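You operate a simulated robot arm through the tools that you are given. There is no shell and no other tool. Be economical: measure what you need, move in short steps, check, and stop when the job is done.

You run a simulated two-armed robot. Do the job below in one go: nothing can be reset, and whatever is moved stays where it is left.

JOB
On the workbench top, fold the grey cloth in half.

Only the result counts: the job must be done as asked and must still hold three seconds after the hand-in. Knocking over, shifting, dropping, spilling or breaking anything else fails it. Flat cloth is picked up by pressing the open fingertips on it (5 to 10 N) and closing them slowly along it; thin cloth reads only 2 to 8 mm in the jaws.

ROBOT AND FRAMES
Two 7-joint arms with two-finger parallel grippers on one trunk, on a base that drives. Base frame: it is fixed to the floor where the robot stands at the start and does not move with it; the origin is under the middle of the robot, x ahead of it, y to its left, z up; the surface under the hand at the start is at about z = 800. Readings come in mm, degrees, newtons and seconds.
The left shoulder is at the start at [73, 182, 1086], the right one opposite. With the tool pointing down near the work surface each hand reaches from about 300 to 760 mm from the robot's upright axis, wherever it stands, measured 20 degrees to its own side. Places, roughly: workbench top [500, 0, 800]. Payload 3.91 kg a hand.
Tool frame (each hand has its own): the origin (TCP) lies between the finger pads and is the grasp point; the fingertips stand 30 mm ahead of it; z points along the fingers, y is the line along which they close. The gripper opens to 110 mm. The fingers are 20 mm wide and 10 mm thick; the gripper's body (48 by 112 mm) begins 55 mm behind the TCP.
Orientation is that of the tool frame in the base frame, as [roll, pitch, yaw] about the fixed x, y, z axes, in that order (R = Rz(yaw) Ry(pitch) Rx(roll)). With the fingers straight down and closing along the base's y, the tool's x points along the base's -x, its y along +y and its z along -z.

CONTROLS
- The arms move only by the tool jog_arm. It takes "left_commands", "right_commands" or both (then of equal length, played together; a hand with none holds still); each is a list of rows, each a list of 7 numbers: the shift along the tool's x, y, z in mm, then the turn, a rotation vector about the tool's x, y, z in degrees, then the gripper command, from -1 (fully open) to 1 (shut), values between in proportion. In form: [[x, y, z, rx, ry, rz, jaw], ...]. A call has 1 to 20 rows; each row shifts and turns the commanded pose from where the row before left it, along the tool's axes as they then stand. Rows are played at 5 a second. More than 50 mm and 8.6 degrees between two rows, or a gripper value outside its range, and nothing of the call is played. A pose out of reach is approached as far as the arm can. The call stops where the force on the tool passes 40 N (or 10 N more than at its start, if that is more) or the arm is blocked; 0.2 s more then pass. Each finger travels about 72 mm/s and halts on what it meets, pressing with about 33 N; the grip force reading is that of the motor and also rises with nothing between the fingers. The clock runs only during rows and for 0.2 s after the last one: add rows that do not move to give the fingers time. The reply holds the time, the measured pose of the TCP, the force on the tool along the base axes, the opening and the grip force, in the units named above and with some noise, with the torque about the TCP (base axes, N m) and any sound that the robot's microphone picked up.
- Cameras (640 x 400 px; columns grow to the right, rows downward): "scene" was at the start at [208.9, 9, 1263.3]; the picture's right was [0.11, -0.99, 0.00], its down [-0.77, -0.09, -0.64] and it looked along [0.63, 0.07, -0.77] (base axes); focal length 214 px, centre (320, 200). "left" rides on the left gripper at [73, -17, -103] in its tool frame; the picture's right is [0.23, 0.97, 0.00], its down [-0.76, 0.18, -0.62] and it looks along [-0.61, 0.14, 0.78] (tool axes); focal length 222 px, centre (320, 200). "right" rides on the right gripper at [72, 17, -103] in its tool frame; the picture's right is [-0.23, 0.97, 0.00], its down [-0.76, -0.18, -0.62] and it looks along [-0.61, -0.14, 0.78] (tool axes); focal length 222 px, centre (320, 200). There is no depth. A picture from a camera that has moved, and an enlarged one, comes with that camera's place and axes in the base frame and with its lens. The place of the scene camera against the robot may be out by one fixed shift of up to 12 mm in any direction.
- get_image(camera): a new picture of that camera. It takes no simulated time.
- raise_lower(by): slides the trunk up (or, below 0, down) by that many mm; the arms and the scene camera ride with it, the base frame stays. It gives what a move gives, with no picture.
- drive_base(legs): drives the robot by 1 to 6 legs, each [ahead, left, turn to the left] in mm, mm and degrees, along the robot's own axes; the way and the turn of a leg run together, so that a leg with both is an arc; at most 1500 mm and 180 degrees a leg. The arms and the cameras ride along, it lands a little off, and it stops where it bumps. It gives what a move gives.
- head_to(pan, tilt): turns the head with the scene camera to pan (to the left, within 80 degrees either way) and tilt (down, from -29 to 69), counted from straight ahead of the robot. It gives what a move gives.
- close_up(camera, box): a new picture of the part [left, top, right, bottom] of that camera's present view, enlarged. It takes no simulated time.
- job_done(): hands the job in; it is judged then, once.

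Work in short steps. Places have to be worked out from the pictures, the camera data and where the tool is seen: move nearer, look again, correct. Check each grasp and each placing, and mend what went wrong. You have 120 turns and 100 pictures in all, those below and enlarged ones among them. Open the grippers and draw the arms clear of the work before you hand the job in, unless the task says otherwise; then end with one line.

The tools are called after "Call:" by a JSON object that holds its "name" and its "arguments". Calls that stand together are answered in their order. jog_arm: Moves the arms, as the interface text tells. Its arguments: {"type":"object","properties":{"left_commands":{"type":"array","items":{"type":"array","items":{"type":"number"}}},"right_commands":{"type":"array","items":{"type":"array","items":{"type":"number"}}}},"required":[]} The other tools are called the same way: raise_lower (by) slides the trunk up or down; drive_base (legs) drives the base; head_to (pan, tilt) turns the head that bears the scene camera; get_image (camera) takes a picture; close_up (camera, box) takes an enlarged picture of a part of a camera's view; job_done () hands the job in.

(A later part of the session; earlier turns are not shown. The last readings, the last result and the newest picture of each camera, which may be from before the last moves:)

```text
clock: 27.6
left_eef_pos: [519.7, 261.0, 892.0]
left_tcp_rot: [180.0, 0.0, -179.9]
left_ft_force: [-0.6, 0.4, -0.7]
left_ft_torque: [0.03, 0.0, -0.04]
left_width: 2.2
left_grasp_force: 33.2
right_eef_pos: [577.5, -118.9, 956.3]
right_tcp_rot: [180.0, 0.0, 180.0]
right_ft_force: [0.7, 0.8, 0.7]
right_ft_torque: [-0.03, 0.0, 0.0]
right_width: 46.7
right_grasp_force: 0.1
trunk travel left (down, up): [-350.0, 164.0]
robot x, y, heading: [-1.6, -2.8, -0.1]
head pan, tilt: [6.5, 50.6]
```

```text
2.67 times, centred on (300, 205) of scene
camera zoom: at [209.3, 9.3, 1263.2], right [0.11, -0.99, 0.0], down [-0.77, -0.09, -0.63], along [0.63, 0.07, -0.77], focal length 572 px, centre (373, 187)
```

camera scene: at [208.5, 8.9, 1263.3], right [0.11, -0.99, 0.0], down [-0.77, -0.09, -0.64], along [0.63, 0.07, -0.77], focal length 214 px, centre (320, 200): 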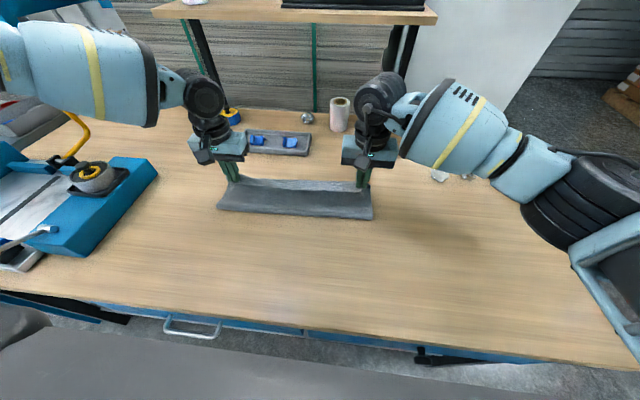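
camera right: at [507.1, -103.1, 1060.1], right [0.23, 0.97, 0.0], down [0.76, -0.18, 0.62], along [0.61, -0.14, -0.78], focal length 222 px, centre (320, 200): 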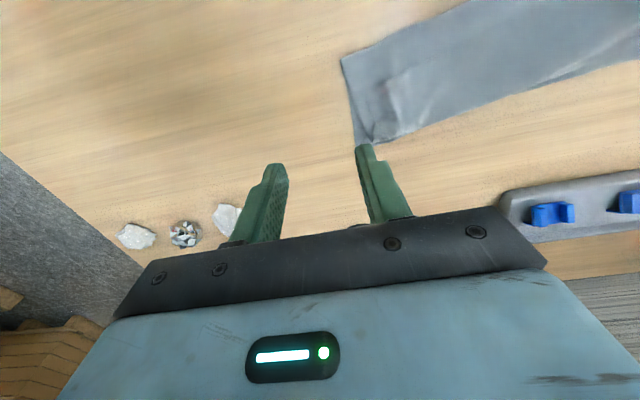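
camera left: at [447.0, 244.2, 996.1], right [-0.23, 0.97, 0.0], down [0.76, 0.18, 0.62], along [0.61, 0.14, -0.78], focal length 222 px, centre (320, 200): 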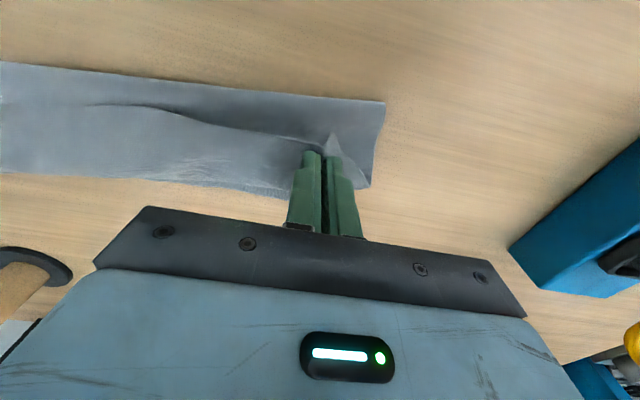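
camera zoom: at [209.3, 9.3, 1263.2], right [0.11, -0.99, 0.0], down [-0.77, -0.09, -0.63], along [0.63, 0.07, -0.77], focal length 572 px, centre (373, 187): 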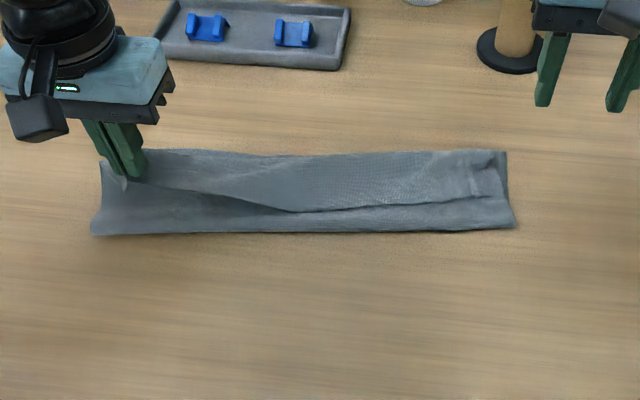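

The left grip holds only the hem and its side is unfolding. I'll carry it back to its original place and see how far the right side peels with it.

Call:
{"name": "jog_arm", "arguments": {"left_commands": [[15, 0, -12, 0, 0, 0, 1], [18, 0, -10, 0, 0, 0, 1], [18, 0, -8, 0, 0, 0, 1], [18, 0, 0, 0, 0, 0, 1], [18, 1, 6, 0, 0, 0, 1], [18, 1, 12, 0, 0, 0, 1], [18, 1, 14, 0, 0, 0, 1], [16, 1, 16, 0, 0, 0, 1], [12, 1, 16, 0, 0, 0, 1], [10, 0, 16, 0, 0, 0, 1], [0, 0, 0, 0, 0, 0, 1]]}}

Call:
{"name": "get_image", "arguments": {"camera": "right"}}

Call:
{"name": "get_image", "arguments": {"camera": "scene"}}

```text
clock: 30.0
left_eef_pos: [359.1, 264.8, 841.1]
left_tcp_rot: [180.0, 0.0, -179.9]
left_ft_force: [0.9, 0.5, 0.1]
left_ft_torque: [0.0, 0.0, 0.02]
left_width: 2.3
left_grasp_force: 33.1
right_eef_pos: [577.8, -118.9, 956.6]
right_tcp_rot: [-179.9, 0.1, 180.0]
right_ft_force: [-0.8, 1.1, 0.1]
right_ft_torque: [-0.02, 0.0, -0.01]
right_width: 47.1
right_grasp_force: 0.0
trunk travel left (down, up): [-350.0, 164.0]
robot x, y, heading: [2.3, 0.6, -0.0]
head pan, tilt: [6.5, 50.6]
```

```text
65 pictures are left
camera right: at [506.7, -103.0, 1060.0], right [0.23, 0.97, 0.0], down [0.76, -0.18, 0.62], along [0.61, -0.14, -0.78], focal length 222 px, centre (320, 200)
```

right: 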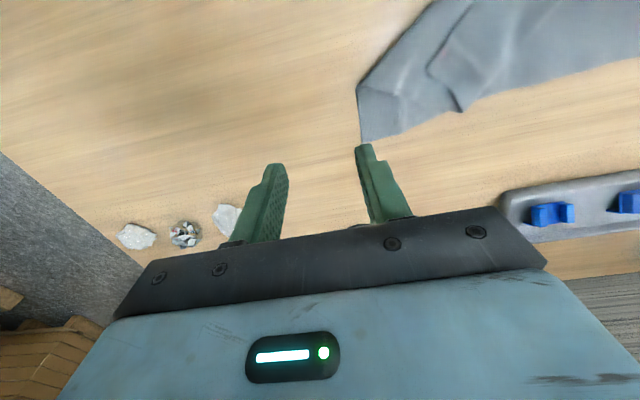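

```text
64 pictures are left
camera scene: at [208.7, 9.0, 1263.3], right [0.11, -0.99, 0.0], down [-0.77, -0.09, -0.64], along [0.63, 0.07, -0.77], focal length 214 px, centre (320, 200)
```

scene: 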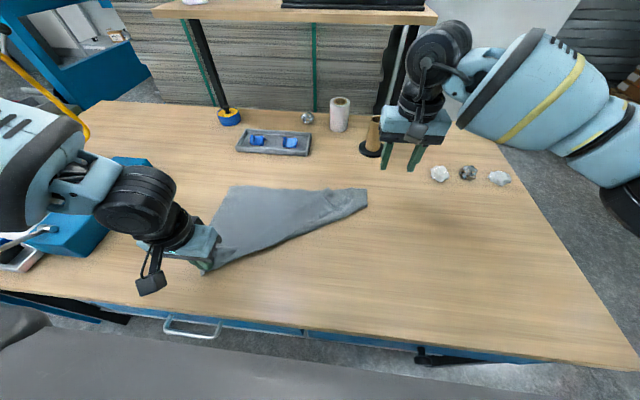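

The left side is back near its start, while the right corner is still folded over near the far side. I'll zoom in on it.

Call:
{"name": "close_up", "arguments": {"camera": "scene", "box": [270, 160, 390, 235]}}

Call:
{"name": "close_up", "arguments": {"camera": "right", "box": [340, 0, 540, 150]}}

```text
5.33 times, centred on (330, 198) of scene
camera zoom: at [208.7, 9.0, 1263.3], right [0.11, -0.99, 0.0], down [-0.77, -0.09, -0.64], along [0.63, 0.07, -0.77], focal length 1144 px, centre (267, 213)
```

zoom: 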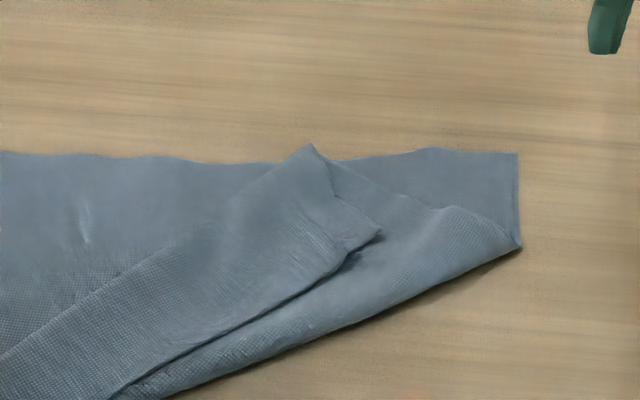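

```text
2.67 times, centred on (440, 75) of right
camera zoom: at [506.7, -103.0, 1060.0], right [0.23, 0.97, 0.0], down [0.76, -0.18, 0.62], along [0.61, -0.14, -0.78], focal length 592 px, centre (0, 533)
```

zoom: 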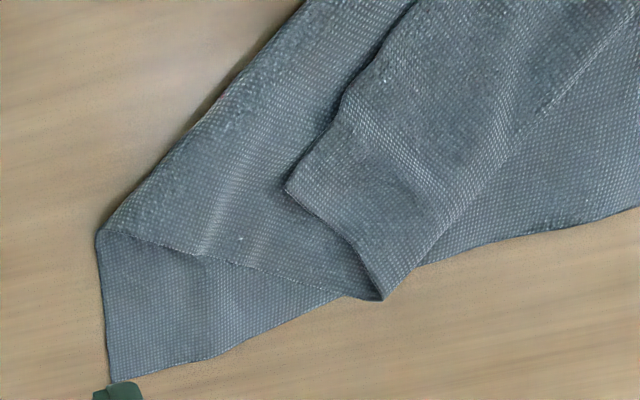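

The right corner tip is at about (570, -5), with the cloth spreading toward +y from it. I'll bring the right hand over (572, 30) with a small 28 mm opening for a light pinch of the top layer.

Call:
{"name": "jog_arm", "arguments": {"right_commands": [[1, 30, 0, 0, 0, 0, 0.49], [1, 30, 0, 0, 0, 0, 0.49], [1, 30, 0, 0, 0, 0, 0.49], [1, 30, 10, 0, 0, 0, 0.49], [1, 29, 26, 0, 0, 0, 0.49], [0, 0, 30, 0, 0, 0, 0.49], [0, 0, 30, 0, 0, 0, 0.49], [0, 0, 15, 0, 0, 0, 0.49], [0, 0, 0, 0, 0, 0, 0.49]]}}

Call:
{"name": "get_image", "arguments": {"camera": "right"}}

```text
clock: 32.0
left_eef_pos: [359.8, 263.9, 841.2]
left_tcp_rot: [-180.0, 0.0, -180.0]
left_ft_force: [-0.2, -0.2, -0.8]
left_ft_torque: [0.0, 0.0, 0.01]
left_width: 1.9
left_grasp_force: 33.0
right_eef_pos: [575.7, 29.0, 847.8]
right_tcp_rot: [179.9, 0.0, 180.0]
right_ft_force: [-0.2, -0.5, 0.6]
right_ft_torque: [0.01, -0.03, -0.03]
right_width: 28.3
right_grasp_force: 0.0
trunk travel left (down, up): [-350.0, 164.0]
robot x, y, heading: [-2.0, -1.7, -0.1]
head pan, tilt: [6.5, 50.6]
```

```text
61 pictures are left
camera right: at [504.1, 46.4, 951.5], right [0.23, 0.97, 0.0], down [0.76, -0.18, 0.62], along [0.61, -0.14, -0.78], focal length 222 px, centre (320, 200)
```

right: 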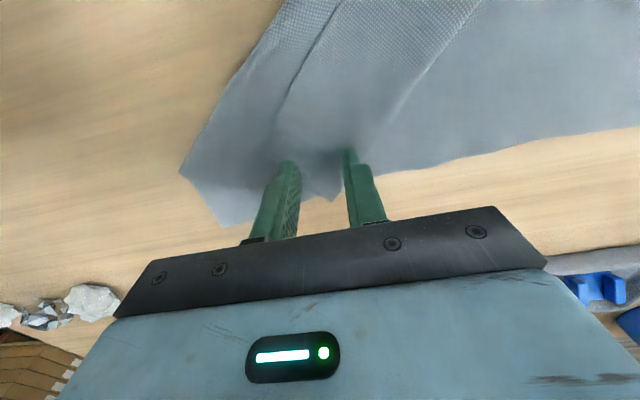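

The corner lies just outside the left finger and both fingers are above the hem. I'll lower toward light contact.

Call:
{"name": "jog_arm", "arguments": {"right_commands": [[0, 0, 5, 0, 0, 0, 0.49], [0, 0, 4, 0, 0, 0, 0.49], [0, 0, 2, 0, 0, 0, 0.49], [0, 0, 0, 0, 0, 0, 0.49]]}}

```text
clock: 33.0
left_eef_pos: [359.9, 265.0, 841.8]
left_tcp_rot: [179.9, 0.0, -179.9]
left_ft_force: [-0.5, 0.1, -0.1]
left_ft_torque: [0.02, -0.03, -0.01]
left_width: 2.0
left_grasp_force: 33.2
right_eef_pos: [573.3, 30.5, 836.6]
right_tcp_rot: [180.0, -0.1, 180.0]
right_ft_force: [-0.4, 0.1, 0.4]
right_ft_torque: [0.01, 0.01, -0.01]
right_width: 27.7
right_grasp_force: 0.1
trunk travel left (down, up): [-350.0, 164.0]
robot x, y, heading: [-1.0, -0.6, 0.2]
head pan, tilt: [6.5, 50.6]
```

No contact yet, so I'll lower in small steps.

Call:
{"name": "jog_arm", "arguments": {"right_commands": [[0, 0, 1, 0, 0, 0, 0.49], [0, 0, 1, 0, 0, 0, 0.49], [0, 0, 0.5, 0, 0, 0, 0.49], [0, 0, 0, 0, 0, 0, 0.49]]}}

```text
clock: 34.0
left_eef_pos: [360.0, 265.5, 840.4]
left_tcp_rot: [180.0, 0.1, -179.8]
left_ft_force: [-0.3, 0.2, 0.4]
left_ft_torque: [0.05, -0.03, 0.0]
left_width: 2.0
left_grasp_force: 33.1
right_eef_pos: [573.1, 28.8, 833.7]
right_tcp_rot: [180.0, 0.0, 180.0]
right_ft_force: [-0.3, -0.3, -0.1]
right_ft_torque: [-0.03, -0.01, 0.01]
right_width: 28.1
right_grasp_force: 0.1
trunk travel left (down, up): [-350.0, 164.0]
robot x, y, heading: [2.6, 3.4, -0.1]
head pan, tilt: [6.5, 50.6]
```

Still free, so I'll take another millimetre.

Call:
{"name": "jog_arm", "arguments": {"right_commands": [[0, 0, 0.6, 0, 0, 0, 0.49], [0, 0, 0.5, 0, 0, 0, 0.49], [0, 0, 0, 0, 0, 0, 0.49]]}}

```text
clock: 34.8
left_eef_pos: [360.4, 264.6, 840.7]
left_tcp_rot: [180.0, 0.1, -179.9]
left_ft_force: [-0.7, 0.8, -1.4]
left_ft_torque: [0.0, 0.01, 0.0]
left_width: 2.3
left_grasp_force: 32.5
right_eef_pos: [574.3, 31.2, 833.0]
right_tcp_rot: [180.0, 0.0, -180.0]
right_ft_force: [-0.5, -0.6, 2.1]
right_ft_torque: [-0.04, 0.0, 0.0]
right_width: 28.2
right_grasp_force: 0.1
trunk travel left (down, up): [-350.0, 164.0]
robot x, y, heading: [-0.0, -2.1, -0.1]
head pan, tilt: [6.5, 50.6]
```

Contact starts at 2.1 N; I'll add 0.3 mm and close slowly.

Call:
{"name": "jog_arm", "arguments": {"right_commands": [[0, 0, 0.3, 0, 0, 0, 0.49], [0, 0, 0, 0, 0, 0, 0.54], [0, 0, 0, 0, 0, 0, 0.59], [0, 0, 0, 0, 0, 0, 0.64], [0, 0, 0, 0, 0, 0, 0.69], [0, 0, 0, 0, 0, 0, 0.74], [0, 0, 0, 0, 0, 0, 0.79], [0, 0, 0, 0, 0, 0, 0.84], [0, 0, 0, 0, 0, 0, 0.89], [0, 0, 0, 0, 0, 0, 0.94], [0, 0, 0, 0, 0, 0, 1], [0, 0, 0, 0, 0, 0, 1], [0, 0, 0, 0, 0, 0, 1]]}}

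Call:
{"name": "get_image", "arguments": {"camera": "right"}}

```text
clock: 37.6
left_eef_pos: [359.9, 265.0, 841.6]
left_tcp_rot: [180.0, 0.1, -179.9]
left_ft_force: [0.0, -1.9, -0.8]
left_ft_torque: [-0.05, 0.0, 0.01]
left_width: 2.3
left_grasp_force: 33.3
right_eef_pos: [573.5, 29.7, 833.5]
right_tcp_rot: [-179.9, 0.1, 180.0]
right_ft_force: [-0.2, -2.0, 12.4]
right_ft_torque: [-0.11, 0.02, -0.01]
right_width: 2.2
right_grasp_force: 32.7
trunk travel left (down, up): [-350.0, 164.0]
robot x, y, heading: [0.8, -1.1, 0.2]
head pan, tilt: [6.5, 50.6]
```

```text
60 pictures are left
camera right: at [501.6, 45.5, 936.3], right [0.23, 0.97, 0.0], down [0.76, -0.18, 0.62], along [0.61, -0.14, -0.78], focal length 222 px, centre (320, 200)
```

right: 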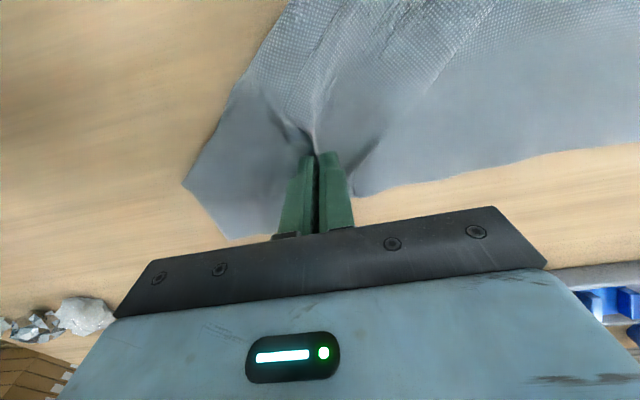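

The reading of 2.2 mm suggests a single layer. I'll lift slowly and look.

Call:
{"name": "jog_arm", "arguments": {"right_commands": [[0, 0, -12, 0, 0, 0, 1], [4, 0, -14, 0, 0, 0, 1], [10, -3, -14, 0, 0, 0, 1], [14, -5, -14, 0, 0, 0, 1], [16, -6, -12, 0, 0, 0, 1], [0, 0, 0, 0, 0, 0, 1]]}}

Call:
{"name": "get_image", "arguments": {"camera": "right"}}

Call:
{"name": "get_image", "arguments": {"camera": "scene"}}

```text
clock: 39.0
left_eef_pos: [360.4, 265.6, 841.8]
left_tcp_rot: [-179.9, 0.0, -179.9]
left_ft_force: [-0.4, -0.1, 0.8]
left_ft_torque: [0.0, 0.0, 0.02]
left_width: 2.1
left_grasp_force: 33.1
right_eef_pos: [532.2, 16.2, 898.7]
right_tcp_rot: [-180.0, 0.0, -180.0]
right_ft_force: [-0.4, 0.5, 0.0]
right_ft_torque: [0.02, 0.04, 0.0]
right_width: 2.2
right_grasp_force: 32.9
trunk travel left (down, up): [-350.0, 164.0]
robot x, y, heading: [-1.2, -4.3, 0.1]
head pan, tilt: [6.5, 50.6]
```

```text
59 pictures are left
camera right: at [459.7, 31.8, 1003.4], right [0.23, 0.97, 0.0], down [0.76, -0.18, 0.62], along [0.61, -0.14, -0.78], focal length 222 px, centre (320, 200)
```

right: 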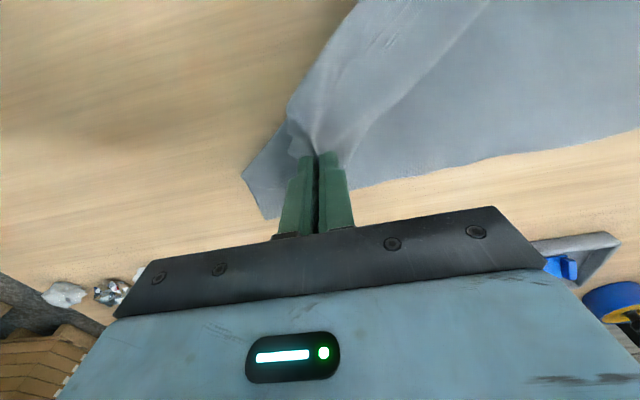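

```text
58 pictures are left
camera scene: at [209.0, 9.1, 1263.2], right [0.11, -0.99, 0.0], down [-0.77, -0.09, -0.64], along [0.63, 0.07, -0.77], focal length 214 px, centre (320, 200)
```

scene: 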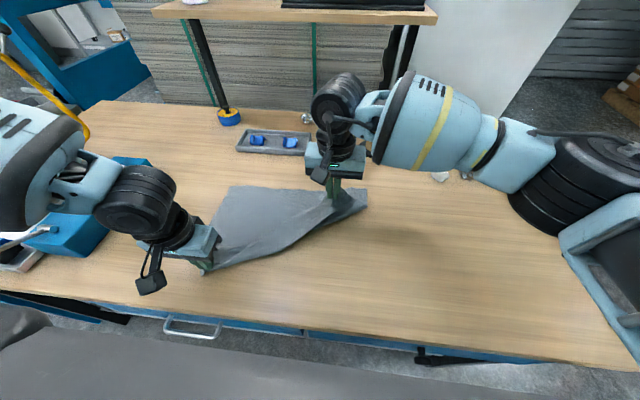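

The right corner has come up cleanly. I'll carry it back toward its original place near (372, -66).

Call:
{"name": "jog_arm", "arguments": {"right_commands": [[10, -7, -12, 0, 0, 0, 1], [14, -8, -12, 0, 0, 0, 1], [14, -8, -8, 0, 0, 0, 1], [14, -8, 0, 0, 0, 0, 1], [14, -8, 3, 0, 0, 0, 1], [14, -8, 8, 0, 0, 0, 1], [14, -8, 12, 0, 0, 0, 1], [14, -8, 14, 0, 0, 0, 1], [14, -7, 16, 0, 0, 0, 1], [14, -6, 16, 0, 0, 0, 1], [14, -5, 16, 0, 0, 0, 1], [6, -1, 8, 0, 0, 0, 1], [0, 0, 0, 0, 0, 0, 1]]}}

Call:
{"name": "get_image", "arguments": {"camera": "right"}}

Call:
{"name": "get_image", "arguments": {"camera": "scene"}}

```text
clock: 41.8
left_eef_pos: [360.0, 264.5, 840.6]
left_tcp_rot: [-180.0, 0.0, -179.8]
left_ft_force: [-0.4, -10.5, 0.5]
left_ft_torque: [-0.33, -0.02, -0.05]
left_width: 2.5
left_grasp_force: 33.1
right_eef_pos: [370.8, -64.8, 836.4]
right_tcp_rot: [-180.0, 0.0, 180.0]
right_ft_force: [0.1, 10.3, -0.3]
right_ft_torque: [0.27, -0.03, -0.15]
right_width: 2.1
right_grasp_force: 32.9
trunk travel left (down, up): [-350.0, 164.0]
robot x, y, heading: [-0.1, 2.8, -0.0]
head pan, tilt: [6.5, 50.6]
```

```text
57 pictures are left
camera right: at [300.3, -50.0, 940.3], right [0.23, 0.97, 0.0], down [0.76, -0.18, 0.62], along [0.61, -0.14, -0.78], focal length 222 px, centre (320, 200)
```

right: 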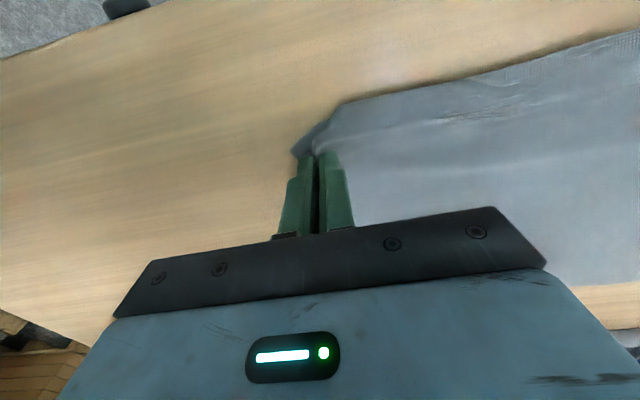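

```text
56 pictures are left
camera scene: at [208.8, 9.0, 1263.3], right [0.11, -0.99, 0.0], down [-0.77, -0.09, -0.64], along [0.63, 0.07, -0.77], focal length 214 px, centre (320, 200)
```

scene: 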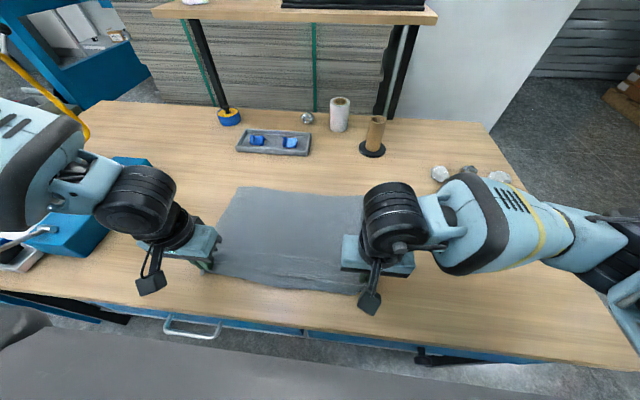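

The cloth is flat again. I'll lower both grips to light contact and open to spread the ridges out, then lift clear and look.

Call:
{"name": "jog_arm", "arguments": {"left_commands": [[0, 0, 4, 0, 0, 0, 1], [0, 0, 4, 0, 0, 0, 1], [0, 0, 0.5, 0, 0, 0, 0.9], [0, 0, 0, 0, 0, 0, 0.75], [0, 0, 0, 0, 0, 0, 0.6], [0, 0, 0, 0, 0, 0, 0.45], [0, 0, 0, 0, 0, 0, 0.3], [0, 0, -10, 0, 0, 0, 0.3], [0, 10, -20, 0, 0, 0, 0.3], [0, 20, -30, 0, 0, 0, 0.3], [0, 25, -30, 0, 0, 0, 0.3], [0, 25, -20, 0, 0, 0, 0.3]], "right_commands": [[0, 0, 2, 0, 0, 0, 1], [0, 0, 2, 0, 0, 0, 1], [0, 0, 0.5, 0, 0, 0, 0.9], [0, 0, 0, 0, 0, 0, 0.75], [0, 0, 0, 0, 0, 0, 0.6], [0, 0, 0, 0, 0, 0, 0.45], [0, 0, 0, 0, 0, 0, 0.3], [0, 0, -10, 0, 0, 0, 0.3], [0, -10, -20, 0, 0, 0, 0.3], [0, -20, -30, 0, 0, 0, 0.3], [0, -25, -30, 0, 0, 0, 0.3], [0, -25, -20, 0, 0, 0, 0.3]]}}

Call:
{"name": "get_image", "arguments": {"camera": "left"}}

Call:
{"name": "get_image", "arguments": {"camera": "right"}}

Call:
{"name": "close_up", "arguments": {"camera": "scene", "box": [160, 150, 400, 300]}}

```text
clock: 44.4
left_eef_pos: [360.7, 347.3, 943.3]
left_tcp_rot: [180.0, -0.1, -180.0]
left_ft_force: [-0.1, -1.1, -0.4]
left_ft_torque: [-0.01, -0.03, 0.0]
left_width: 38.5
left_grasp_force: 0.1
right_eef_pos: [373.3, -145.9, 941.5]
right_tcp_rot: [180.0, 0.0, -180.0]
right_ft_force: [0.6, 0.1, -0.4]
right_ft_torque: [-0.03, 0.02, -0.01]
right_width: 38.6
right_grasp_force: 0.0
trunk travel left (down, up): [-350.0, 164.0]
robot x, y, heading: [-1.7, 0.1, -0.1]
head pan, tilt: [6.5, 50.6]
```

```text
55 pictures are left
camera left: at [287.7, 331.0, 1047.2], right [-0.23, 0.97, 0.0], down [0.76, 0.18, 0.62], along [0.61, 0.14, -0.78], focal length 222 px, centre (320, 200)
```

left: 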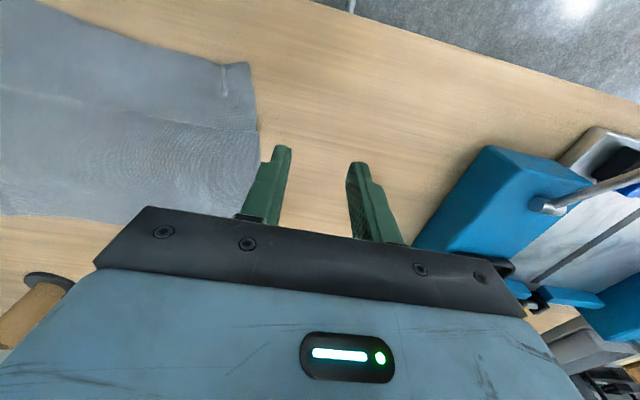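

```text
54 pictures are left
camera right: at [302.4, -130.3, 1045.3], right [0.23, 0.97, 0.0], down [0.76, -0.18, 0.62], along [0.61, -0.14, -0.78], focal length 222 px, centre (320, 200)
```

right: 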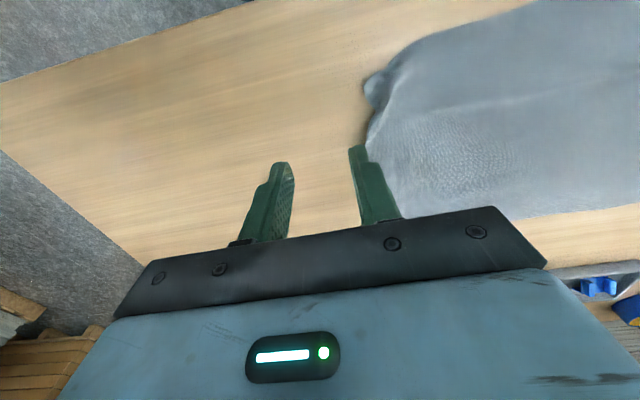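

```text
2.67 times, centred on (280, 225) of scene
camera zoom: at [208.2, 9.0, 1263.4], right [0.11, -0.99, 0.0], down [-0.77, -0.09, -0.64], along [0.63, 0.07, -0.77], focal length 572 px, centre (427, 133)
```

zoom: 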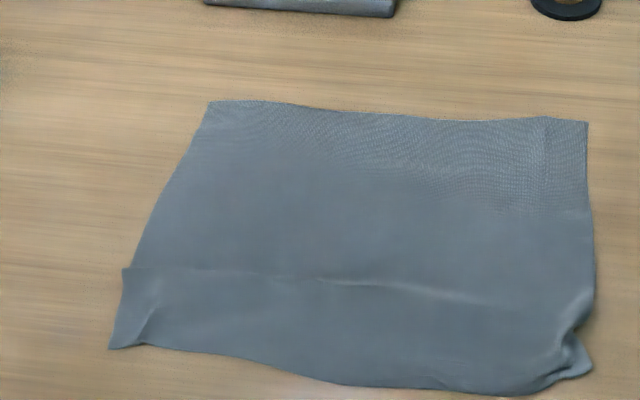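

The cloth is almost flat again and its far corners are crisp. This time I'll fold the far edge toward me, because that lets me tilt the fingers away from me and turn the edge over properly. I'll hover over the far corners first.

Call:
{"name": "jog_arm", "arguments": {"left_commands": [[-29.5, -8, 0, 0, 0, 0, 0.3], [-29.5, -10, 0, 0, 0, 0, 0.3], [-29.5, -10, 0, 0, 0, 0, 0.3], [-29.5, -10, 0, 0, 0, 0, 0.3], [-29.5, -10, 10, 0, 0, 0, 0.3], [-29.5, -10, 15, 0, 0, 0, 0.3], [-29.5, -10, 20, 0, 0, 0, 0.38], [-29.5, -10, 20, 0, 0, 0, 0.38], [0, 0, 0, 0, 0, 0, 0.38]], "right_commands": [[-29.6, 8, 0, 0, 0, 0, 0.3], [-29.6, 8, 0, 0, 0, 0, 0.3], [-29.6, 8, 0, 0, 0, 0, 0.3], [-29.6, 8, 0, 0, 0, 0, 0.3], [-29.6, 8, 10, 0, 0, 0, 0.3], [-29.6, 8, 15, 0, 0, 0, 0.3], [-29.6, 8, 20, 0, 0, 0, 0.38], [-29.6, 8, 20, 0, 0, 0, 0.38], [0, 0, 0, 0, 0, 0, 0.38]]}}

Call:
{"name": "get_image", "arguments": {"camera": "left"}}

Call:
{"name": "get_image", "arguments": {"camera": "right"}}

```text
clock: 46.4
left_eef_pos: [593.3, 269.7, 876.9]
left_tcp_rot: [-180.0, 0.1, -179.9]
left_ft_force: [-0.3, -0.3, 0.9]
left_ft_torque: [0.01, 0.0, -0.02]
left_width: 34.2
left_grasp_force: 0.0
right_eef_pos: [611.2, -82.4, 875.7]
right_tcp_rot: [-179.9, 0.1, -179.9]
right_ft_force: [-0.6, -0.4, -0.1]
right_ft_torque: [0.01, -0.01, -0.01]
right_width: 34.3
right_grasp_force: 0.0
trunk travel left (down, up): [-350.0, 164.0]
robot x, y, heading: [-0.2, 0.5, 0.1]
head pan, tilt: [6.5, 50.6]
```

```text
52 pictures are left
camera left: at [521.9, 253.5, 980.6], right [-0.23, 0.97, 0.0], down [0.76, 0.18, 0.62], along [0.61, 0.14, -0.78], focal length 222 px, centre (320, 200)
```

left: 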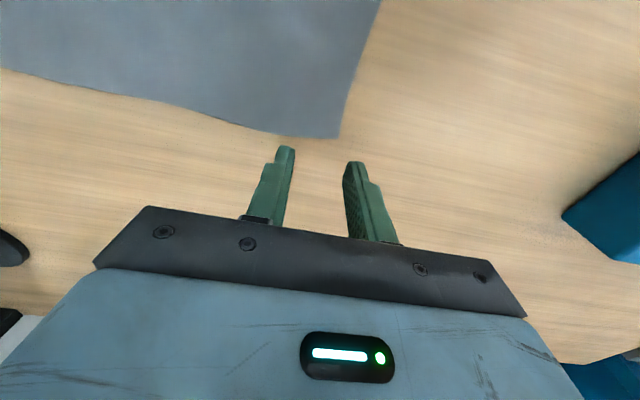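

```text
51 pictures are left
camera right: at [539.3, -66.8, 980.0], right [0.23, 0.97, 0.0], down [0.76, -0.18, 0.62], along [0.61, -0.14, -0.78], focal length 222 px, centre (320, 200)
```

right: 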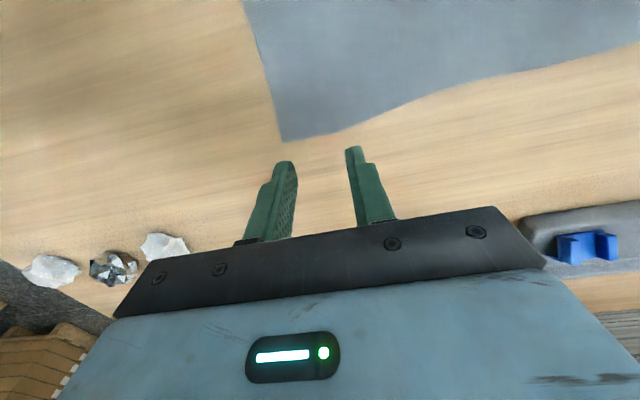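

The far corners are at about (593, 287) and (610, -116), with the edge at x ≈ 600 and 611. I'll lower the fingers so that they overlap the edge by only about 12–15 mm.

Call:
{"name": "jog_arm", "arguments": {"left_commands": [[1, -5, 10, 0, 0, 0, 0.38], [0, -5, 10, 0, 0, 0, 0.38], [0, -5, 10, 0, 0, 0, 0.38], [0, 0, 8, 0, 0, 0, 0.38], [0, 0, 3, 0, 0, 0, 0.38], [0, 0, 2, 0, 0, 0, 0.38], [0, 0, 0, 0, 0, 0, 0.38]], "right_commands": [[5, -2, 10, 0, 0, 0, 0.38], [0, 0, 10, 0, 0, 0, 0.38], [0, 0, 10, 0, 0, 0, 0.38], [0, 0, 8, 0, 0, 0, 0.38], [0, 0, 2, 0, 0, 0, 0.38], [0, 0, 2, 0, 0, 0, 0.38], [0, 0, 0, 0, 0, 0, 0.38]]}}

```text
clock: 48.0
left_eef_pos: [592.5, 253.6, 836.4]
left_tcp_rot: [179.9, 0.0, -179.9]
left_ft_force: [-0.7, -0.3, 0.4]
left_ft_torque: [0.01, 0.01, 0.01]
left_width: 34.2
left_grasp_force: 0.0
right_eef_pos: [604.4, -85.6, 834.1]
right_tcp_rot: [-179.9, 0.0, 180.0]
right_ft_force: [0.7, 0.1, -0.1]
right_ft_torque: [-0.01, 0.03, 0.01]
right_width: 34.3
right_grasp_force: 0.1
trunk travel left (down, up): [-350.0, 164.0]
robot x, y, heading: [-5.1, -0.2, -0.1]
head pan, tilt: [6.5, 50.6]
```

Nearly in contact now, so I'll continue with fine steps.

Call:
{"name": "jog_arm", "arguments": {"left_commands": [[0, 0, 1.5, 0, 0, 0, 0.38], [0, 0, 1, 0, 0, 0, 0.38], [0, 0, 0, 0, 0, 0, 0.38]], "right_commands": [[0, 0, 1, 0, 0, 0, 0.38], [0, 0, 1, 0, 0, 0, 0.38], [0, 0, 0, 0, 0, 0, 0.38]]}}

```text
clock: 48.8
left_eef_pos: [593.7, 253.5, 833.3]
left_tcp_rot: [-180.0, 0.0, -179.9]
left_ft_force: [-0.4, 0.2, -1.0]
left_ft_torque: [-0.02, -0.02, -0.03]
left_width: 34.2
left_grasp_force: 0.1
right_eef_pos: [605.7, -85.8, 832.0]
right_tcp_rot: [179.9, 0.0, 180.0]
right_ft_force: [0.6, -0.6, -1.3]
right_ft_torque: [0.02, 0.01, 0.04]
right_width: 33.9
right_grasp_force: 0.1
trunk travel left (down, up): [-350.0, 164.0]
robot x, y, heading: [-3.5, -0.6, -0.2]
head pan, tilt: [6.5, 50.6]
```

No force yet; I'll take another 1–1.5 mm.

Call:
{"name": "jog_arm", "arguments": {"left_commands": [[0, 0, 1, 0, 0, 0, 0.38], [0, 0, 0.6, 0, 0, 0, 0.38], [0, 0, 0, 0, 0, 0, 0.38]], "right_commands": [[0, 0, 0.7, 0, 0, 0, 0.38], [0, 0, 0.4, 0, 0, 0, 0.38], [0, 0, 0, 0, 0, 0, 0.38]]}}

```text
clock: 49.6
left_eef_pos: [594.8, 251.9, 831.4]
left_tcp_rot: [-179.9, 0.0, -180.0]
left_ft_force: [-0.9, 0.1, 1.9]
left_ft_torque: [0.03, 0.05, 0.0]
left_width: 34.2
left_grasp_force: 0.1
right_eef_pos: [604.9, -86.6, 831.8]
right_tcp_rot: [179.9, -0.2, -179.9]
right_ft_force: [0.2, 0.5, 0.1]
right_ft_torque: [0.0, -0.02, 0.02]
right_width: 34.1
right_grasp_force: 0.0
trunk travel left (down, up): [-350.0, 164.0]
robot x, y, heading: [-1.4, 0.3, -0.3]
head pan, tilt: [6.5, 50.6]
```

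The left is just touching (1.9 N), and the right needs a little more.

Call:
{"name": "jog_arm", "arguments": {"left_commands": [[0, 0, 0.4, 0, 0, 0, 0.38], [0, 0, 0, 0, 0, 0, 0.38], [0, 0, 0, 0, 0, 0, 0.38]], "right_commands": [[0, 0, 0.7, 0, 0, 0, 0.38], [0, 0, 0.5, 0, 0, 0, 0.38], [0, 0, 0, 0, 0, 0, 0.38]]}}

```text
clock: 50.4
left_eef_pos: [593.8, 252.6, 832.1]
left_tcp_rot: [180.0, 0.2, -179.9]
left_ft_force: [0.2, -0.5, 5.8]
left_ft_torque: [0.03, -0.01, 0.02]
left_width: 34.1
left_grasp_force: 0.1
right_eef_pos: [604.5, -84.7, 833.0]
right_tcp_rot: [-179.9, 0.0, 180.0]
right_ft_force: [-1.2, -1.6, 4.4]
right_ft_torque: [-0.03, 0.02, -0.02]
right_width: 34.0
right_grasp_force: 0.0
trunk travel left (down, up): [-350.0, 164.0]
robot x, y, heading: [3.5, -1.4, 0.2]
head pan, tilt: [6.5, 50.6]
```

Contact is 5.8 N and 4.4 N. I'll add a touch on the right and close slowly.

Call:
{"name": "jog_arm", "arguments": {"left_commands": [[0, 0, 0.1, 0, 0, 0, 0.44], [0, 0, 0, 0, 0, 0, 0.5], [0, 0, 0, 0, 0, 0, 0.56], [0, 0, 0, 0, 0, 0, 0.62], [0, 0, 0, 0, 0, 0, 0.68], [0, 0, 0, 0, 0, 0, 0.74], [0, 0, 0, 0, 0, 0, 0.8], [0, 0, 0, 0, 0, 0, 0.86], [0, 0, 0, 0, 0, 0, 0.93], [0, 0, 0, 0, 0, 0, 1], [0, 0, 0, 0, 0, 0, 1], [0, 0, 0, 0, 0, 0, 1]], "right_commands": [[0, 0, 0.3, 0, 0, 0, 0.44], [0, 0, 0, 0, 0, 0, 0.5], [0, 0, 0, 0, 0, 0, 0.56], [0, 0, 0, 0, 0, 0, 0.62], [0, 0, 0, 0, 0, 0, 0.68], [0, 0, 0, 0, 0, 0, 0.74], [0, 0, 0, 0, 0, 0, 0.8], [0, 0, 0, 0, 0, 0, 0.86], [0, 0, 0, 0, 0, 0, 0.93], [0, 0, 0, 0, 0, 0, 1], [0, 0, 0, 0, 0, 0, 1], [0, 0, 0, 0, 0, 0, 1]]}}

Call:
{"name": "get_image", "arguments": {"camera": "left"}}

Call:
{"name": "get_image", "arguments": {"camera": "right"}}

```text
clock: 53.0
left_eef_pos: [591.6, 251.8, 831.6]
left_tcp_rot: [180.0, 0.0, 180.0]
left_ft_force: [0.3, -6.2, 11.1]
left_ft_torque: [-0.2, 0.01, 0.0]
left_width: 2.1
left_grasp_force: 32.8
right_eef_pos: [605.6, -84.3, 831.7]
right_tcp_rot: [180.0, 0.1, -180.0]
right_ft_force: [0.2, 8.4, 12.8]
right_ft_torque: [0.26, 0.06, -0.09]
right_width: 2.2
right_grasp_force: 32.8
trunk travel left (down, up): [-350.0, 164.0]
robot x, y, heading: [2.4, 4.4, 0.0]
head pan, tilt: [6.5, 50.6]
```

```text
50 pictures are left
camera left: at [520.4, 236.0, 935.2], right [-0.23, 0.97, 0.0], down [0.76, 0.18, 0.63], along [0.61, 0.14, -0.78], focal length 222 px, centre (320, 200)
```

left: 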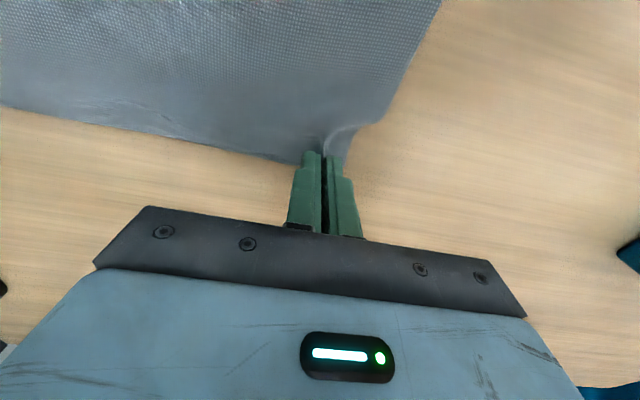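

```text
49 pictures are left
camera right: at [532.8, -68.6, 935.2], right [0.23, 0.97, 0.0], down [0.76, -0.18, 0.62], along [0.61, -0.14, -0.78], focal length 222 px, centre (320, 200)
```

right: 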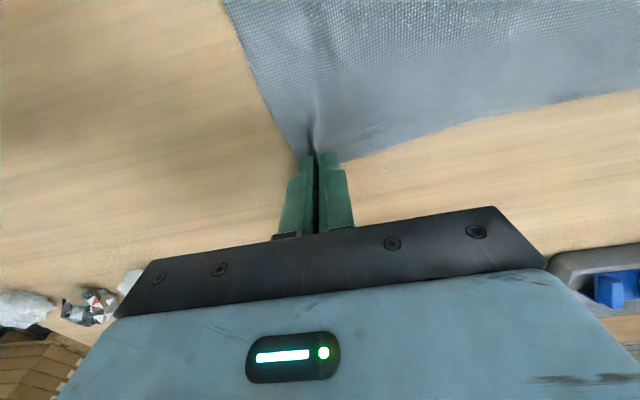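

Both corners are gripped close to the edge (about 2 mm each). I'll lift and swing the edge toward the middle of the cloth with the fingers still pointing down.

Call:
{"name": "jog_arm", "arguments": {"left_commands": [[0, 0, -12, 0, 0, 0, 1], [5, 0, -14, 0, 0, 0, 1], [8, 0, -14, 0, 0, 0, 1], [10, 0, -14, 0, 0, 0, 1], [12, 0, -14, 0, 0, 0, 1], [14, 0, -14, 0, 0, 0, 1], [16, 0, -14, 0, 0, 0, 1], [18, 0, -10, 0, 0, 0, 1], [18, 0, -8, 0, 0, 0, 1], [0, 0, 0, 0, 0, 0, 1]], "right_commands": [[0, 0, -12, 0, 0, 0, 1], [5, 0, -14, 0, 0, 0, 1], [8, 0, -14, 0, 0, 0, 1], [10, 0, -14, 0, 0, 0, 1], [12, 0, -14, 0, 0, 0, 1], [14, 0, -14, 0, 0, 0, 1], [16, 0, -14, 0, 0, 0, 1], [18, 0, -10, 0, 0, 0, 1], [18, 0, -8, 0, 0, 0, 1], [0, 0, 0, 0, 0, 0, 1]]}}

Call:
{"name": "get_image", "arguments": {"camera": "scene"}}

Call:
{"name": "get_image", "arguments": {"camera": "left"}}

```text
clock: 55.2
left_eef_pos: [493.4, 255.9, 943.9]
left_tcp_rot: [179.9, -0.1, -179.9]
left_ft_force: [-0.4, -8.2, 0.0]
left_ft_torque: [-0.28, 0.01, -0.01]
left_width: 2.1
left_grasp_force: 32.2
right_eef_pos: [504.5, -83.0, 943.1]
right_tcp_rot: [-180.0, 0.0, -179.9]
right_ft_force: [0.1, 8.5, 0.8]
right_ft_torque: [0.25, -0.01, -0.07]
right_width: 2.0
right_grasp_force: 32.9
trunk travel left (down, up): [-350.0, 164.0]
robot x, y, heading: [3.7, -1.1, -0.2]
head pan, tilt: [6.5, 50.6]
```

```text
48 pictures are left
camera scene: at [209.3, 9.0, 1263.2], right [0.11, -0.99, 0.0], down [-0.77, -0.09, -0.63], along [0.63, 0.07, -0.77], focal length 214 px, centre (320, 200)
```

scene: 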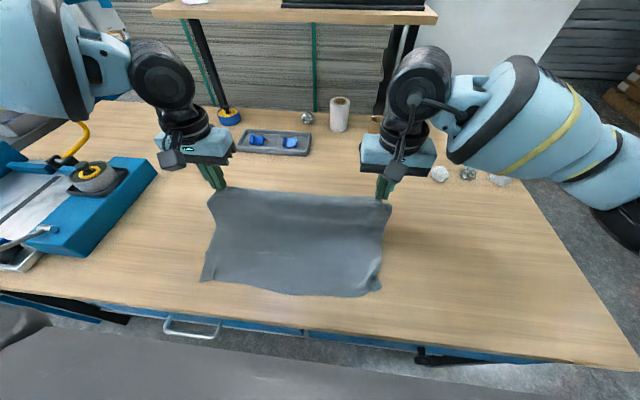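

```text
47 pictures are left
camera left: at [421.6, 238.4, 1047.9], right [-0.23, 0.97, 0.0], down [0.76, 0.18, 0.62], along [0.61, 0.14, -0.78], focal length 222 px, centre (320, 200)
```

left: 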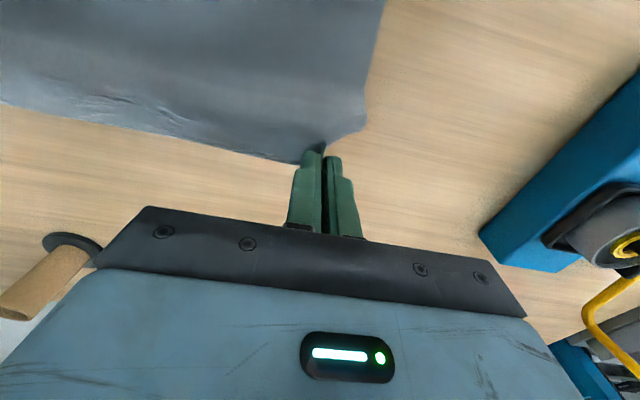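

The cloth hangs cleanly from both hands. Now I'll tilt the fingers forward (turn about tool -y), 40 degrees first, and check the sense and that the arms follow.

Call:
{"name": "jog_arm", "arguments": {"left_commands": [[0, 0, 0, 0, -8, 0, 1], [0, 0, 0, 0, -8, 0, 1], [0, 0, 0, 0, -8, 0, 1], [0, 0, 0, 0, -8, 0, 1], [0, 0, 0, 0, -8, 0, 1], [0, 0, 0, 0, 0, 0, 1]], "right_commands": [[0, 0, 0, 0, -8, 0, 1], [0, 0, 0, 0, -8, 0, 1], [0, 0, 0, 0, -8, 0, 1], [0, 0, 0, 0, -8, 0, 1], [0, 0, 0, 0, -8, 0, 1], [0, 0, 0, 0, 0, 0, 1]]}}

Call:
{"name": "get_image", "arguments": {"camera": "scene"}}

```text
clock: 56.6
left_eef_pos: [492.7, 252.7, 946.2]
left_tcp_rot: [180.0, 40.1, -179.9]
left_ft_force: [-0.1, -7.8, -0.4]
left_ft_torque: [-0.2, -0.02, -0.14]
left_width: 2.0
left_grasp_force: 33.0
right_eef_pos: [503.9, -84.8, 943.2]
right_tcp_rot: [179.9, 40.1, 180.0]
right_ft_force: [-0.9, 8.1, -0.9]
right_ft_torque: [0.24, 0.01, 0.1]
right_width: 1.8
right_grasp_force: 33.2
trunk travel left (down, up): [-350.0, 164.0]
robot x, y, heading: [1.4, 3.8, -0.1]
head pan, tilt: [6.5, 50.6]
```

```text
46 pictures are left
camera scene: at [209.0, 8.8, 1263.2], right [0.11, -0.99, 0.0], down [-0.77, -0.09, -0.64], along [0.63, 0.07, -0.77], focal length 214 px, centre (320, 200)
```

scene: 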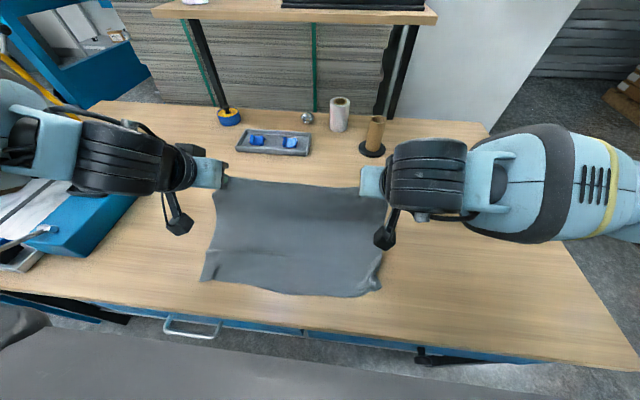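

The tilt works as wanted. I'll tilt 20 degrees more and then drive the base back 90 mm to carry the edge past the middle.

Call:
{"name": "jog_arm", "arguments": {"left_commands": [[0, 0, 0, 0, -7, 0, 1], [0, 0, 0, 0, -7, 0, 1], [0, 0, 0, 0, -6, 0, 1], [0, 0, 0, 0, 0, 0, 1]], "right_commands": [[0, 0, 0, 0, -7, 0, 1], [0, 0, 0, 0, -7, 0, 1], [0, 0, 0, 0, -6, 0, 1], [0, 0, 0, 0, 0, 0, 1]]}}

Call:
{"name": "drive_base", "arguments": {"legs": [[-90, 0, 0]]}}

Call:
{"name": "get_image", "arguments": {"camera": "scene"}}

```text
clock: 57.6
left_eef_pos: [492.6, 253.2, 945.1]
left_tcp_rot: [-179.9, 60.1, -180.0]
left_ft_force: [-0.2, -7.7, 0.6]
left_ft_torque: [-0.14, 0.0, -0.21]
left_width: 1.7
left_grasp_force: 32.5
right_eef_pos: [503.3, -83.6, 943.6]
right_tcp_rot: [179.9, 60.1, 179.9]
right_ft_force: [-0.3, 8.4, 0.2]
right_ft_torque: [0.17, 0.04, 0.18]
right_width: 1.9
right_grasp_force: 32.8
trunk travel left (down, up): [-350.0, 164.0]
robot x, y, heading: [-0.5, 2.6, 0.0]
head pan, tilt: [6.5, 50.6]
```

```text
clock: 58.7
left_eef_pos: [403.0, 252.9, 944.7]
left_tcp_rot: [-180.0, 60.1, -179.9]
left_ft_force: [-0.3, -7.9, -0.1]
left_ft_torque: [-0.12, 0.0, -0.23]
left_width: 2.0
left_grasp_force: 33.3
right_eef_pos: [414.5, -85.9, 944.2]
right_tcp_rot: [180.0, 59.9, 179.8]
right_ft_force: [-0.3, 8.5, 0.3]
right_ft_torque: [0.2, 0.02, 0.17]
right_width: 2.1
right_grasp_force: 33.0
trunk travel left (down, up): [-350.0, 164.0]
robot x, y, heading: [-90.2, -2.3, 0.0]
head pan, tilt: [6.5, 50.6]
```

```text
45 pictures are left
camera scene: at [119.2, 8.9, 1263.4], right [0.11, -0.99, 0.0], down [-0.77, -0.09, -0.64], along [0.63, 0.07, -0.77], focal length 214 px, centre (320, 200)
```

scene: 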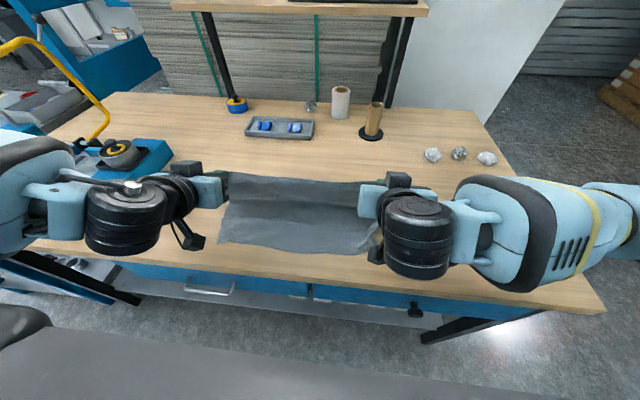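

The edge is carried to x ≈ 430 at about 130 mm height. I'll lower the hands along the arc, then drive back another 45 mm.

Call:
{"name": "jog_arm", "arguments": {"left_commands": [[12.4, 0, 2.5, 0, 0, 0, 1], [12.4, 0, 2.5, 0, 0, 0, 1], [12.4, 0, 2.5, 0, 0, 0, 1], [12.4, 0, 2.5, 0, 0, 0, 1], [0, 0, 0, 0, 0, 0, 1]], "right_commands": [[12.4, 0, 2.5, 0, 0, 0, 1], [12.4, 0, 2.5, 0, 0, 0, 1], [12.4, 0, 2.5, 0, 0, 0, 1], [12.4, 0, 2.5, 0, 0, 0, 1], [0, 0, 0, 0, 0, 0, 1]]}}

Call:
{"name": "drive_base", "arguments": {"legs": [[-45, 0, 0]]}}

Call:
{"name": "get_image", "arguments": {"camera": "scene"}}

Call:
{"name": "get_image", "arguments": {"camera": "left"}}

```text
clock: 59.9
left_eef_pos: [388.9, 253.1, 895.8]
left_tcp_rot: [180.0, 59.9, 180.0]
left_ft_force: [0.3, -8.3, -0.7]
left_ft_torque: [-0.12, 0.01, -0.23]
left_width: 2.2
left_grasp_force: 33.0
right_eef_pos: [398.5, -85.5, 896.3]
right_tcp_rot: [179.9, 60.0, 179.9]
right_ft_force: [0.0, 8.4, 0.3]
right_ft_torque: [0.18, -0.01, 0.19]
right_width: 1.9
right_grasp_force: 33.0
trunk travel left (down, up): [-350.0, 164.0]
robot x, y, heading: [-92.8, 0.1, 0.3]
head pan, tilt: [6.5, 50.6]
```

```text
clock: 60.8
left_eef_pos: [342.6, 253.1, 897.2]
left_tcp_rot: [-180.0, 60.0, 180.0]
left_ft_force: [-0.4, -8.4, -1.0]
left_ft_torque: [-0.12, 0.02, -0.23]
left_width: 2.2
left_grasp_force: 33.1
right_eef_pos: [354.4, -84.9, 896.1]
right_tcp_rot: [179.9, 60.2, 179.9]
right_ft_force: [-0.7, 9.5, 0.1]
right_ft_torque: [0.21, -0.03, 0.19]
right_width: 2.0
right_grasp_force: 33.2
trunk travel left (down, up): [-350.0, 164.0]
robot x, y, heading: [-131.3, 0.9, -0.3]
head pan, tilt: [6.5, 50.6]
```

```text
44 pictures are left
camera scene: at [74.4, 8.8, 1263.5], right [0.11, -0.99, 0.0], down [-0.77, -0.09, -0.64], along [0.63, 0.07, -0.77], focal length 214 px, centre (320, 200)
```

scene: 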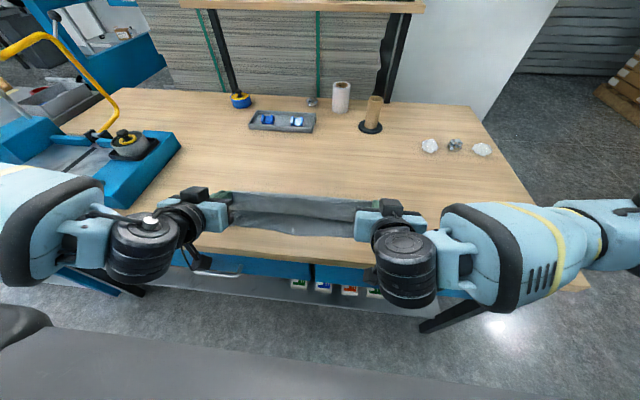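

```text
43 pictures are left
camera left: at [218.8, 237.6, 886.6], right [-0.11, 0.97, -0.2], down [-0.16, 0.18, 0.97], along [0.98, 0.14, 0.14], focal length 222 px, centre (320, 200)
```

left: 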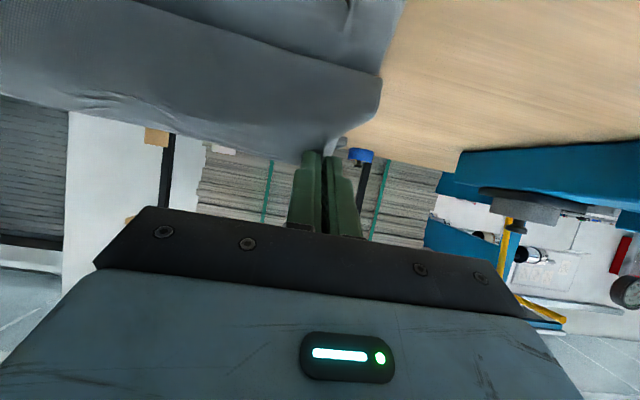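

The flap sags onto the base from about x = 414, so it has slack to lay out. I'll move both hands down 40 mm and 33 mm toward me with the arms.

Call:
{"name": "jog_arm", "arguments": {"left_commands": [[10.2, 0, -1.7, 0, 0, 0, 1], [10.2, 0, -1.7, 0, 0, 0, 1], [10.2, 0, -1.7, 0, 0, 0, 1], [10.2, 0, -1.7, 0, 0, 0, 1], [10.2, 0, -1.7, 0, 0, 0, 1], [0, 0, 0, 0, 0, 0, 1]], "right_commands": [[10.2, 0, -1.7, 0, 0, 0, 1], [10.2, 0, -1.7, 0, 0, 0, 1], [10.2, 0, -1.7, 0, 0, 0, 1], [10.2, 0, -1.7, 0, 0, 0, 1], [10.2, 0, -1.7, 0, 0, 0, 1], [0, 0, 0, 0, 0, 0, 1]]}}

Call:
{"name": "get_image", "arguments": {"camera": "left"}}

Call:
{"name": "get_image", "arguments": {"camera": "right"}}

Call:
{"name": "close_up", "arguments": {"camera": "scene", "box": [160, 170, 440, 290]}}

```text
clock: 62.2
left_eef_pos: [320.6, 253.9, 852.6]
left_tcp_rot: [180.0, 60.1, 179.8]
left_ft_force: [-0.3, -8.3, 0.0]
left_ft_torque: [-0.11, 0.02, -0.24]
left_width: 2.1
left_grasp_force: 33.2
left hand out of reach, approached as far as the arm can: row 2, 5
right_eef_pos: [321.7, -84.5, 855.8]
right_tcp_rot: [179.9, 60.0, 179.9]
right_ft_force: [-0.8, 8.2, -0.1]
right_ft_torque: [0.18, 0.01, 0.19]
right_width: 2.1
right_grasp_force: 32.0
trunk travel left (down, up): [-350.0, 164.0]
robot x, y, heading: [-136.8, 3.6, -0.0]
head pan, tilt: [6.5, 50.6]
```

```text
42 pictures are left
camera left: at [195.7, 237.9, 841.5], right [-0.11, 0.97, -0.2], down [-0.16, 0.18, 0.97], along [0.98, 0.14, 0.14], focal length 222 px, centre (320, 200)
```

left: 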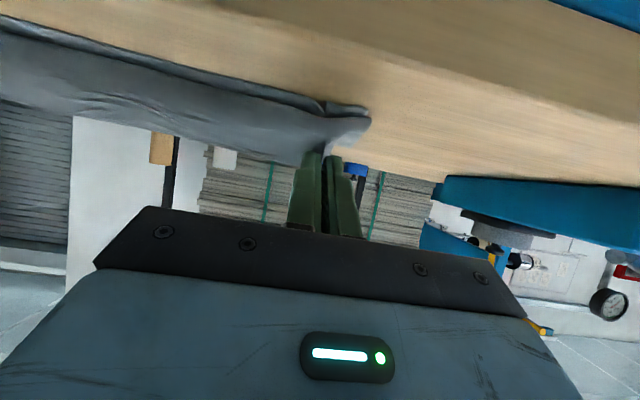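

```text
41 pictures are left
camera right: at [197.5, -68.8, 844.9], right [0.11, 0.97, 0.2], down [-0.16, -0.18, 0.97], along [0.98, -0.14, 0.13], focal length 222 px, centre (320, 200)
```

right: 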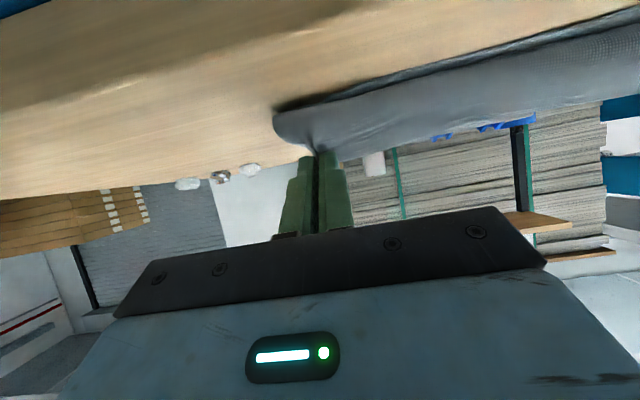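

```text
2.29 times, centred on (300, 230) of scene
camera zoom: at [75.6, 8.7, 1263.3], right [0.11, -0.99, 0.0], down [-0.77, -0.09, -0.64], along [0.63, 0.07, -0.77], focal length 490 px, centre (366, 131)
```

zoom: 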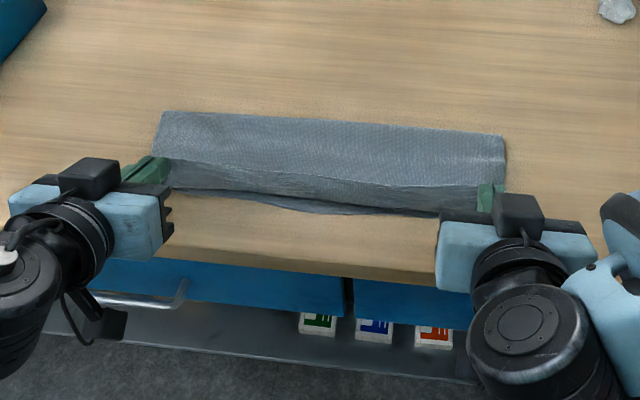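

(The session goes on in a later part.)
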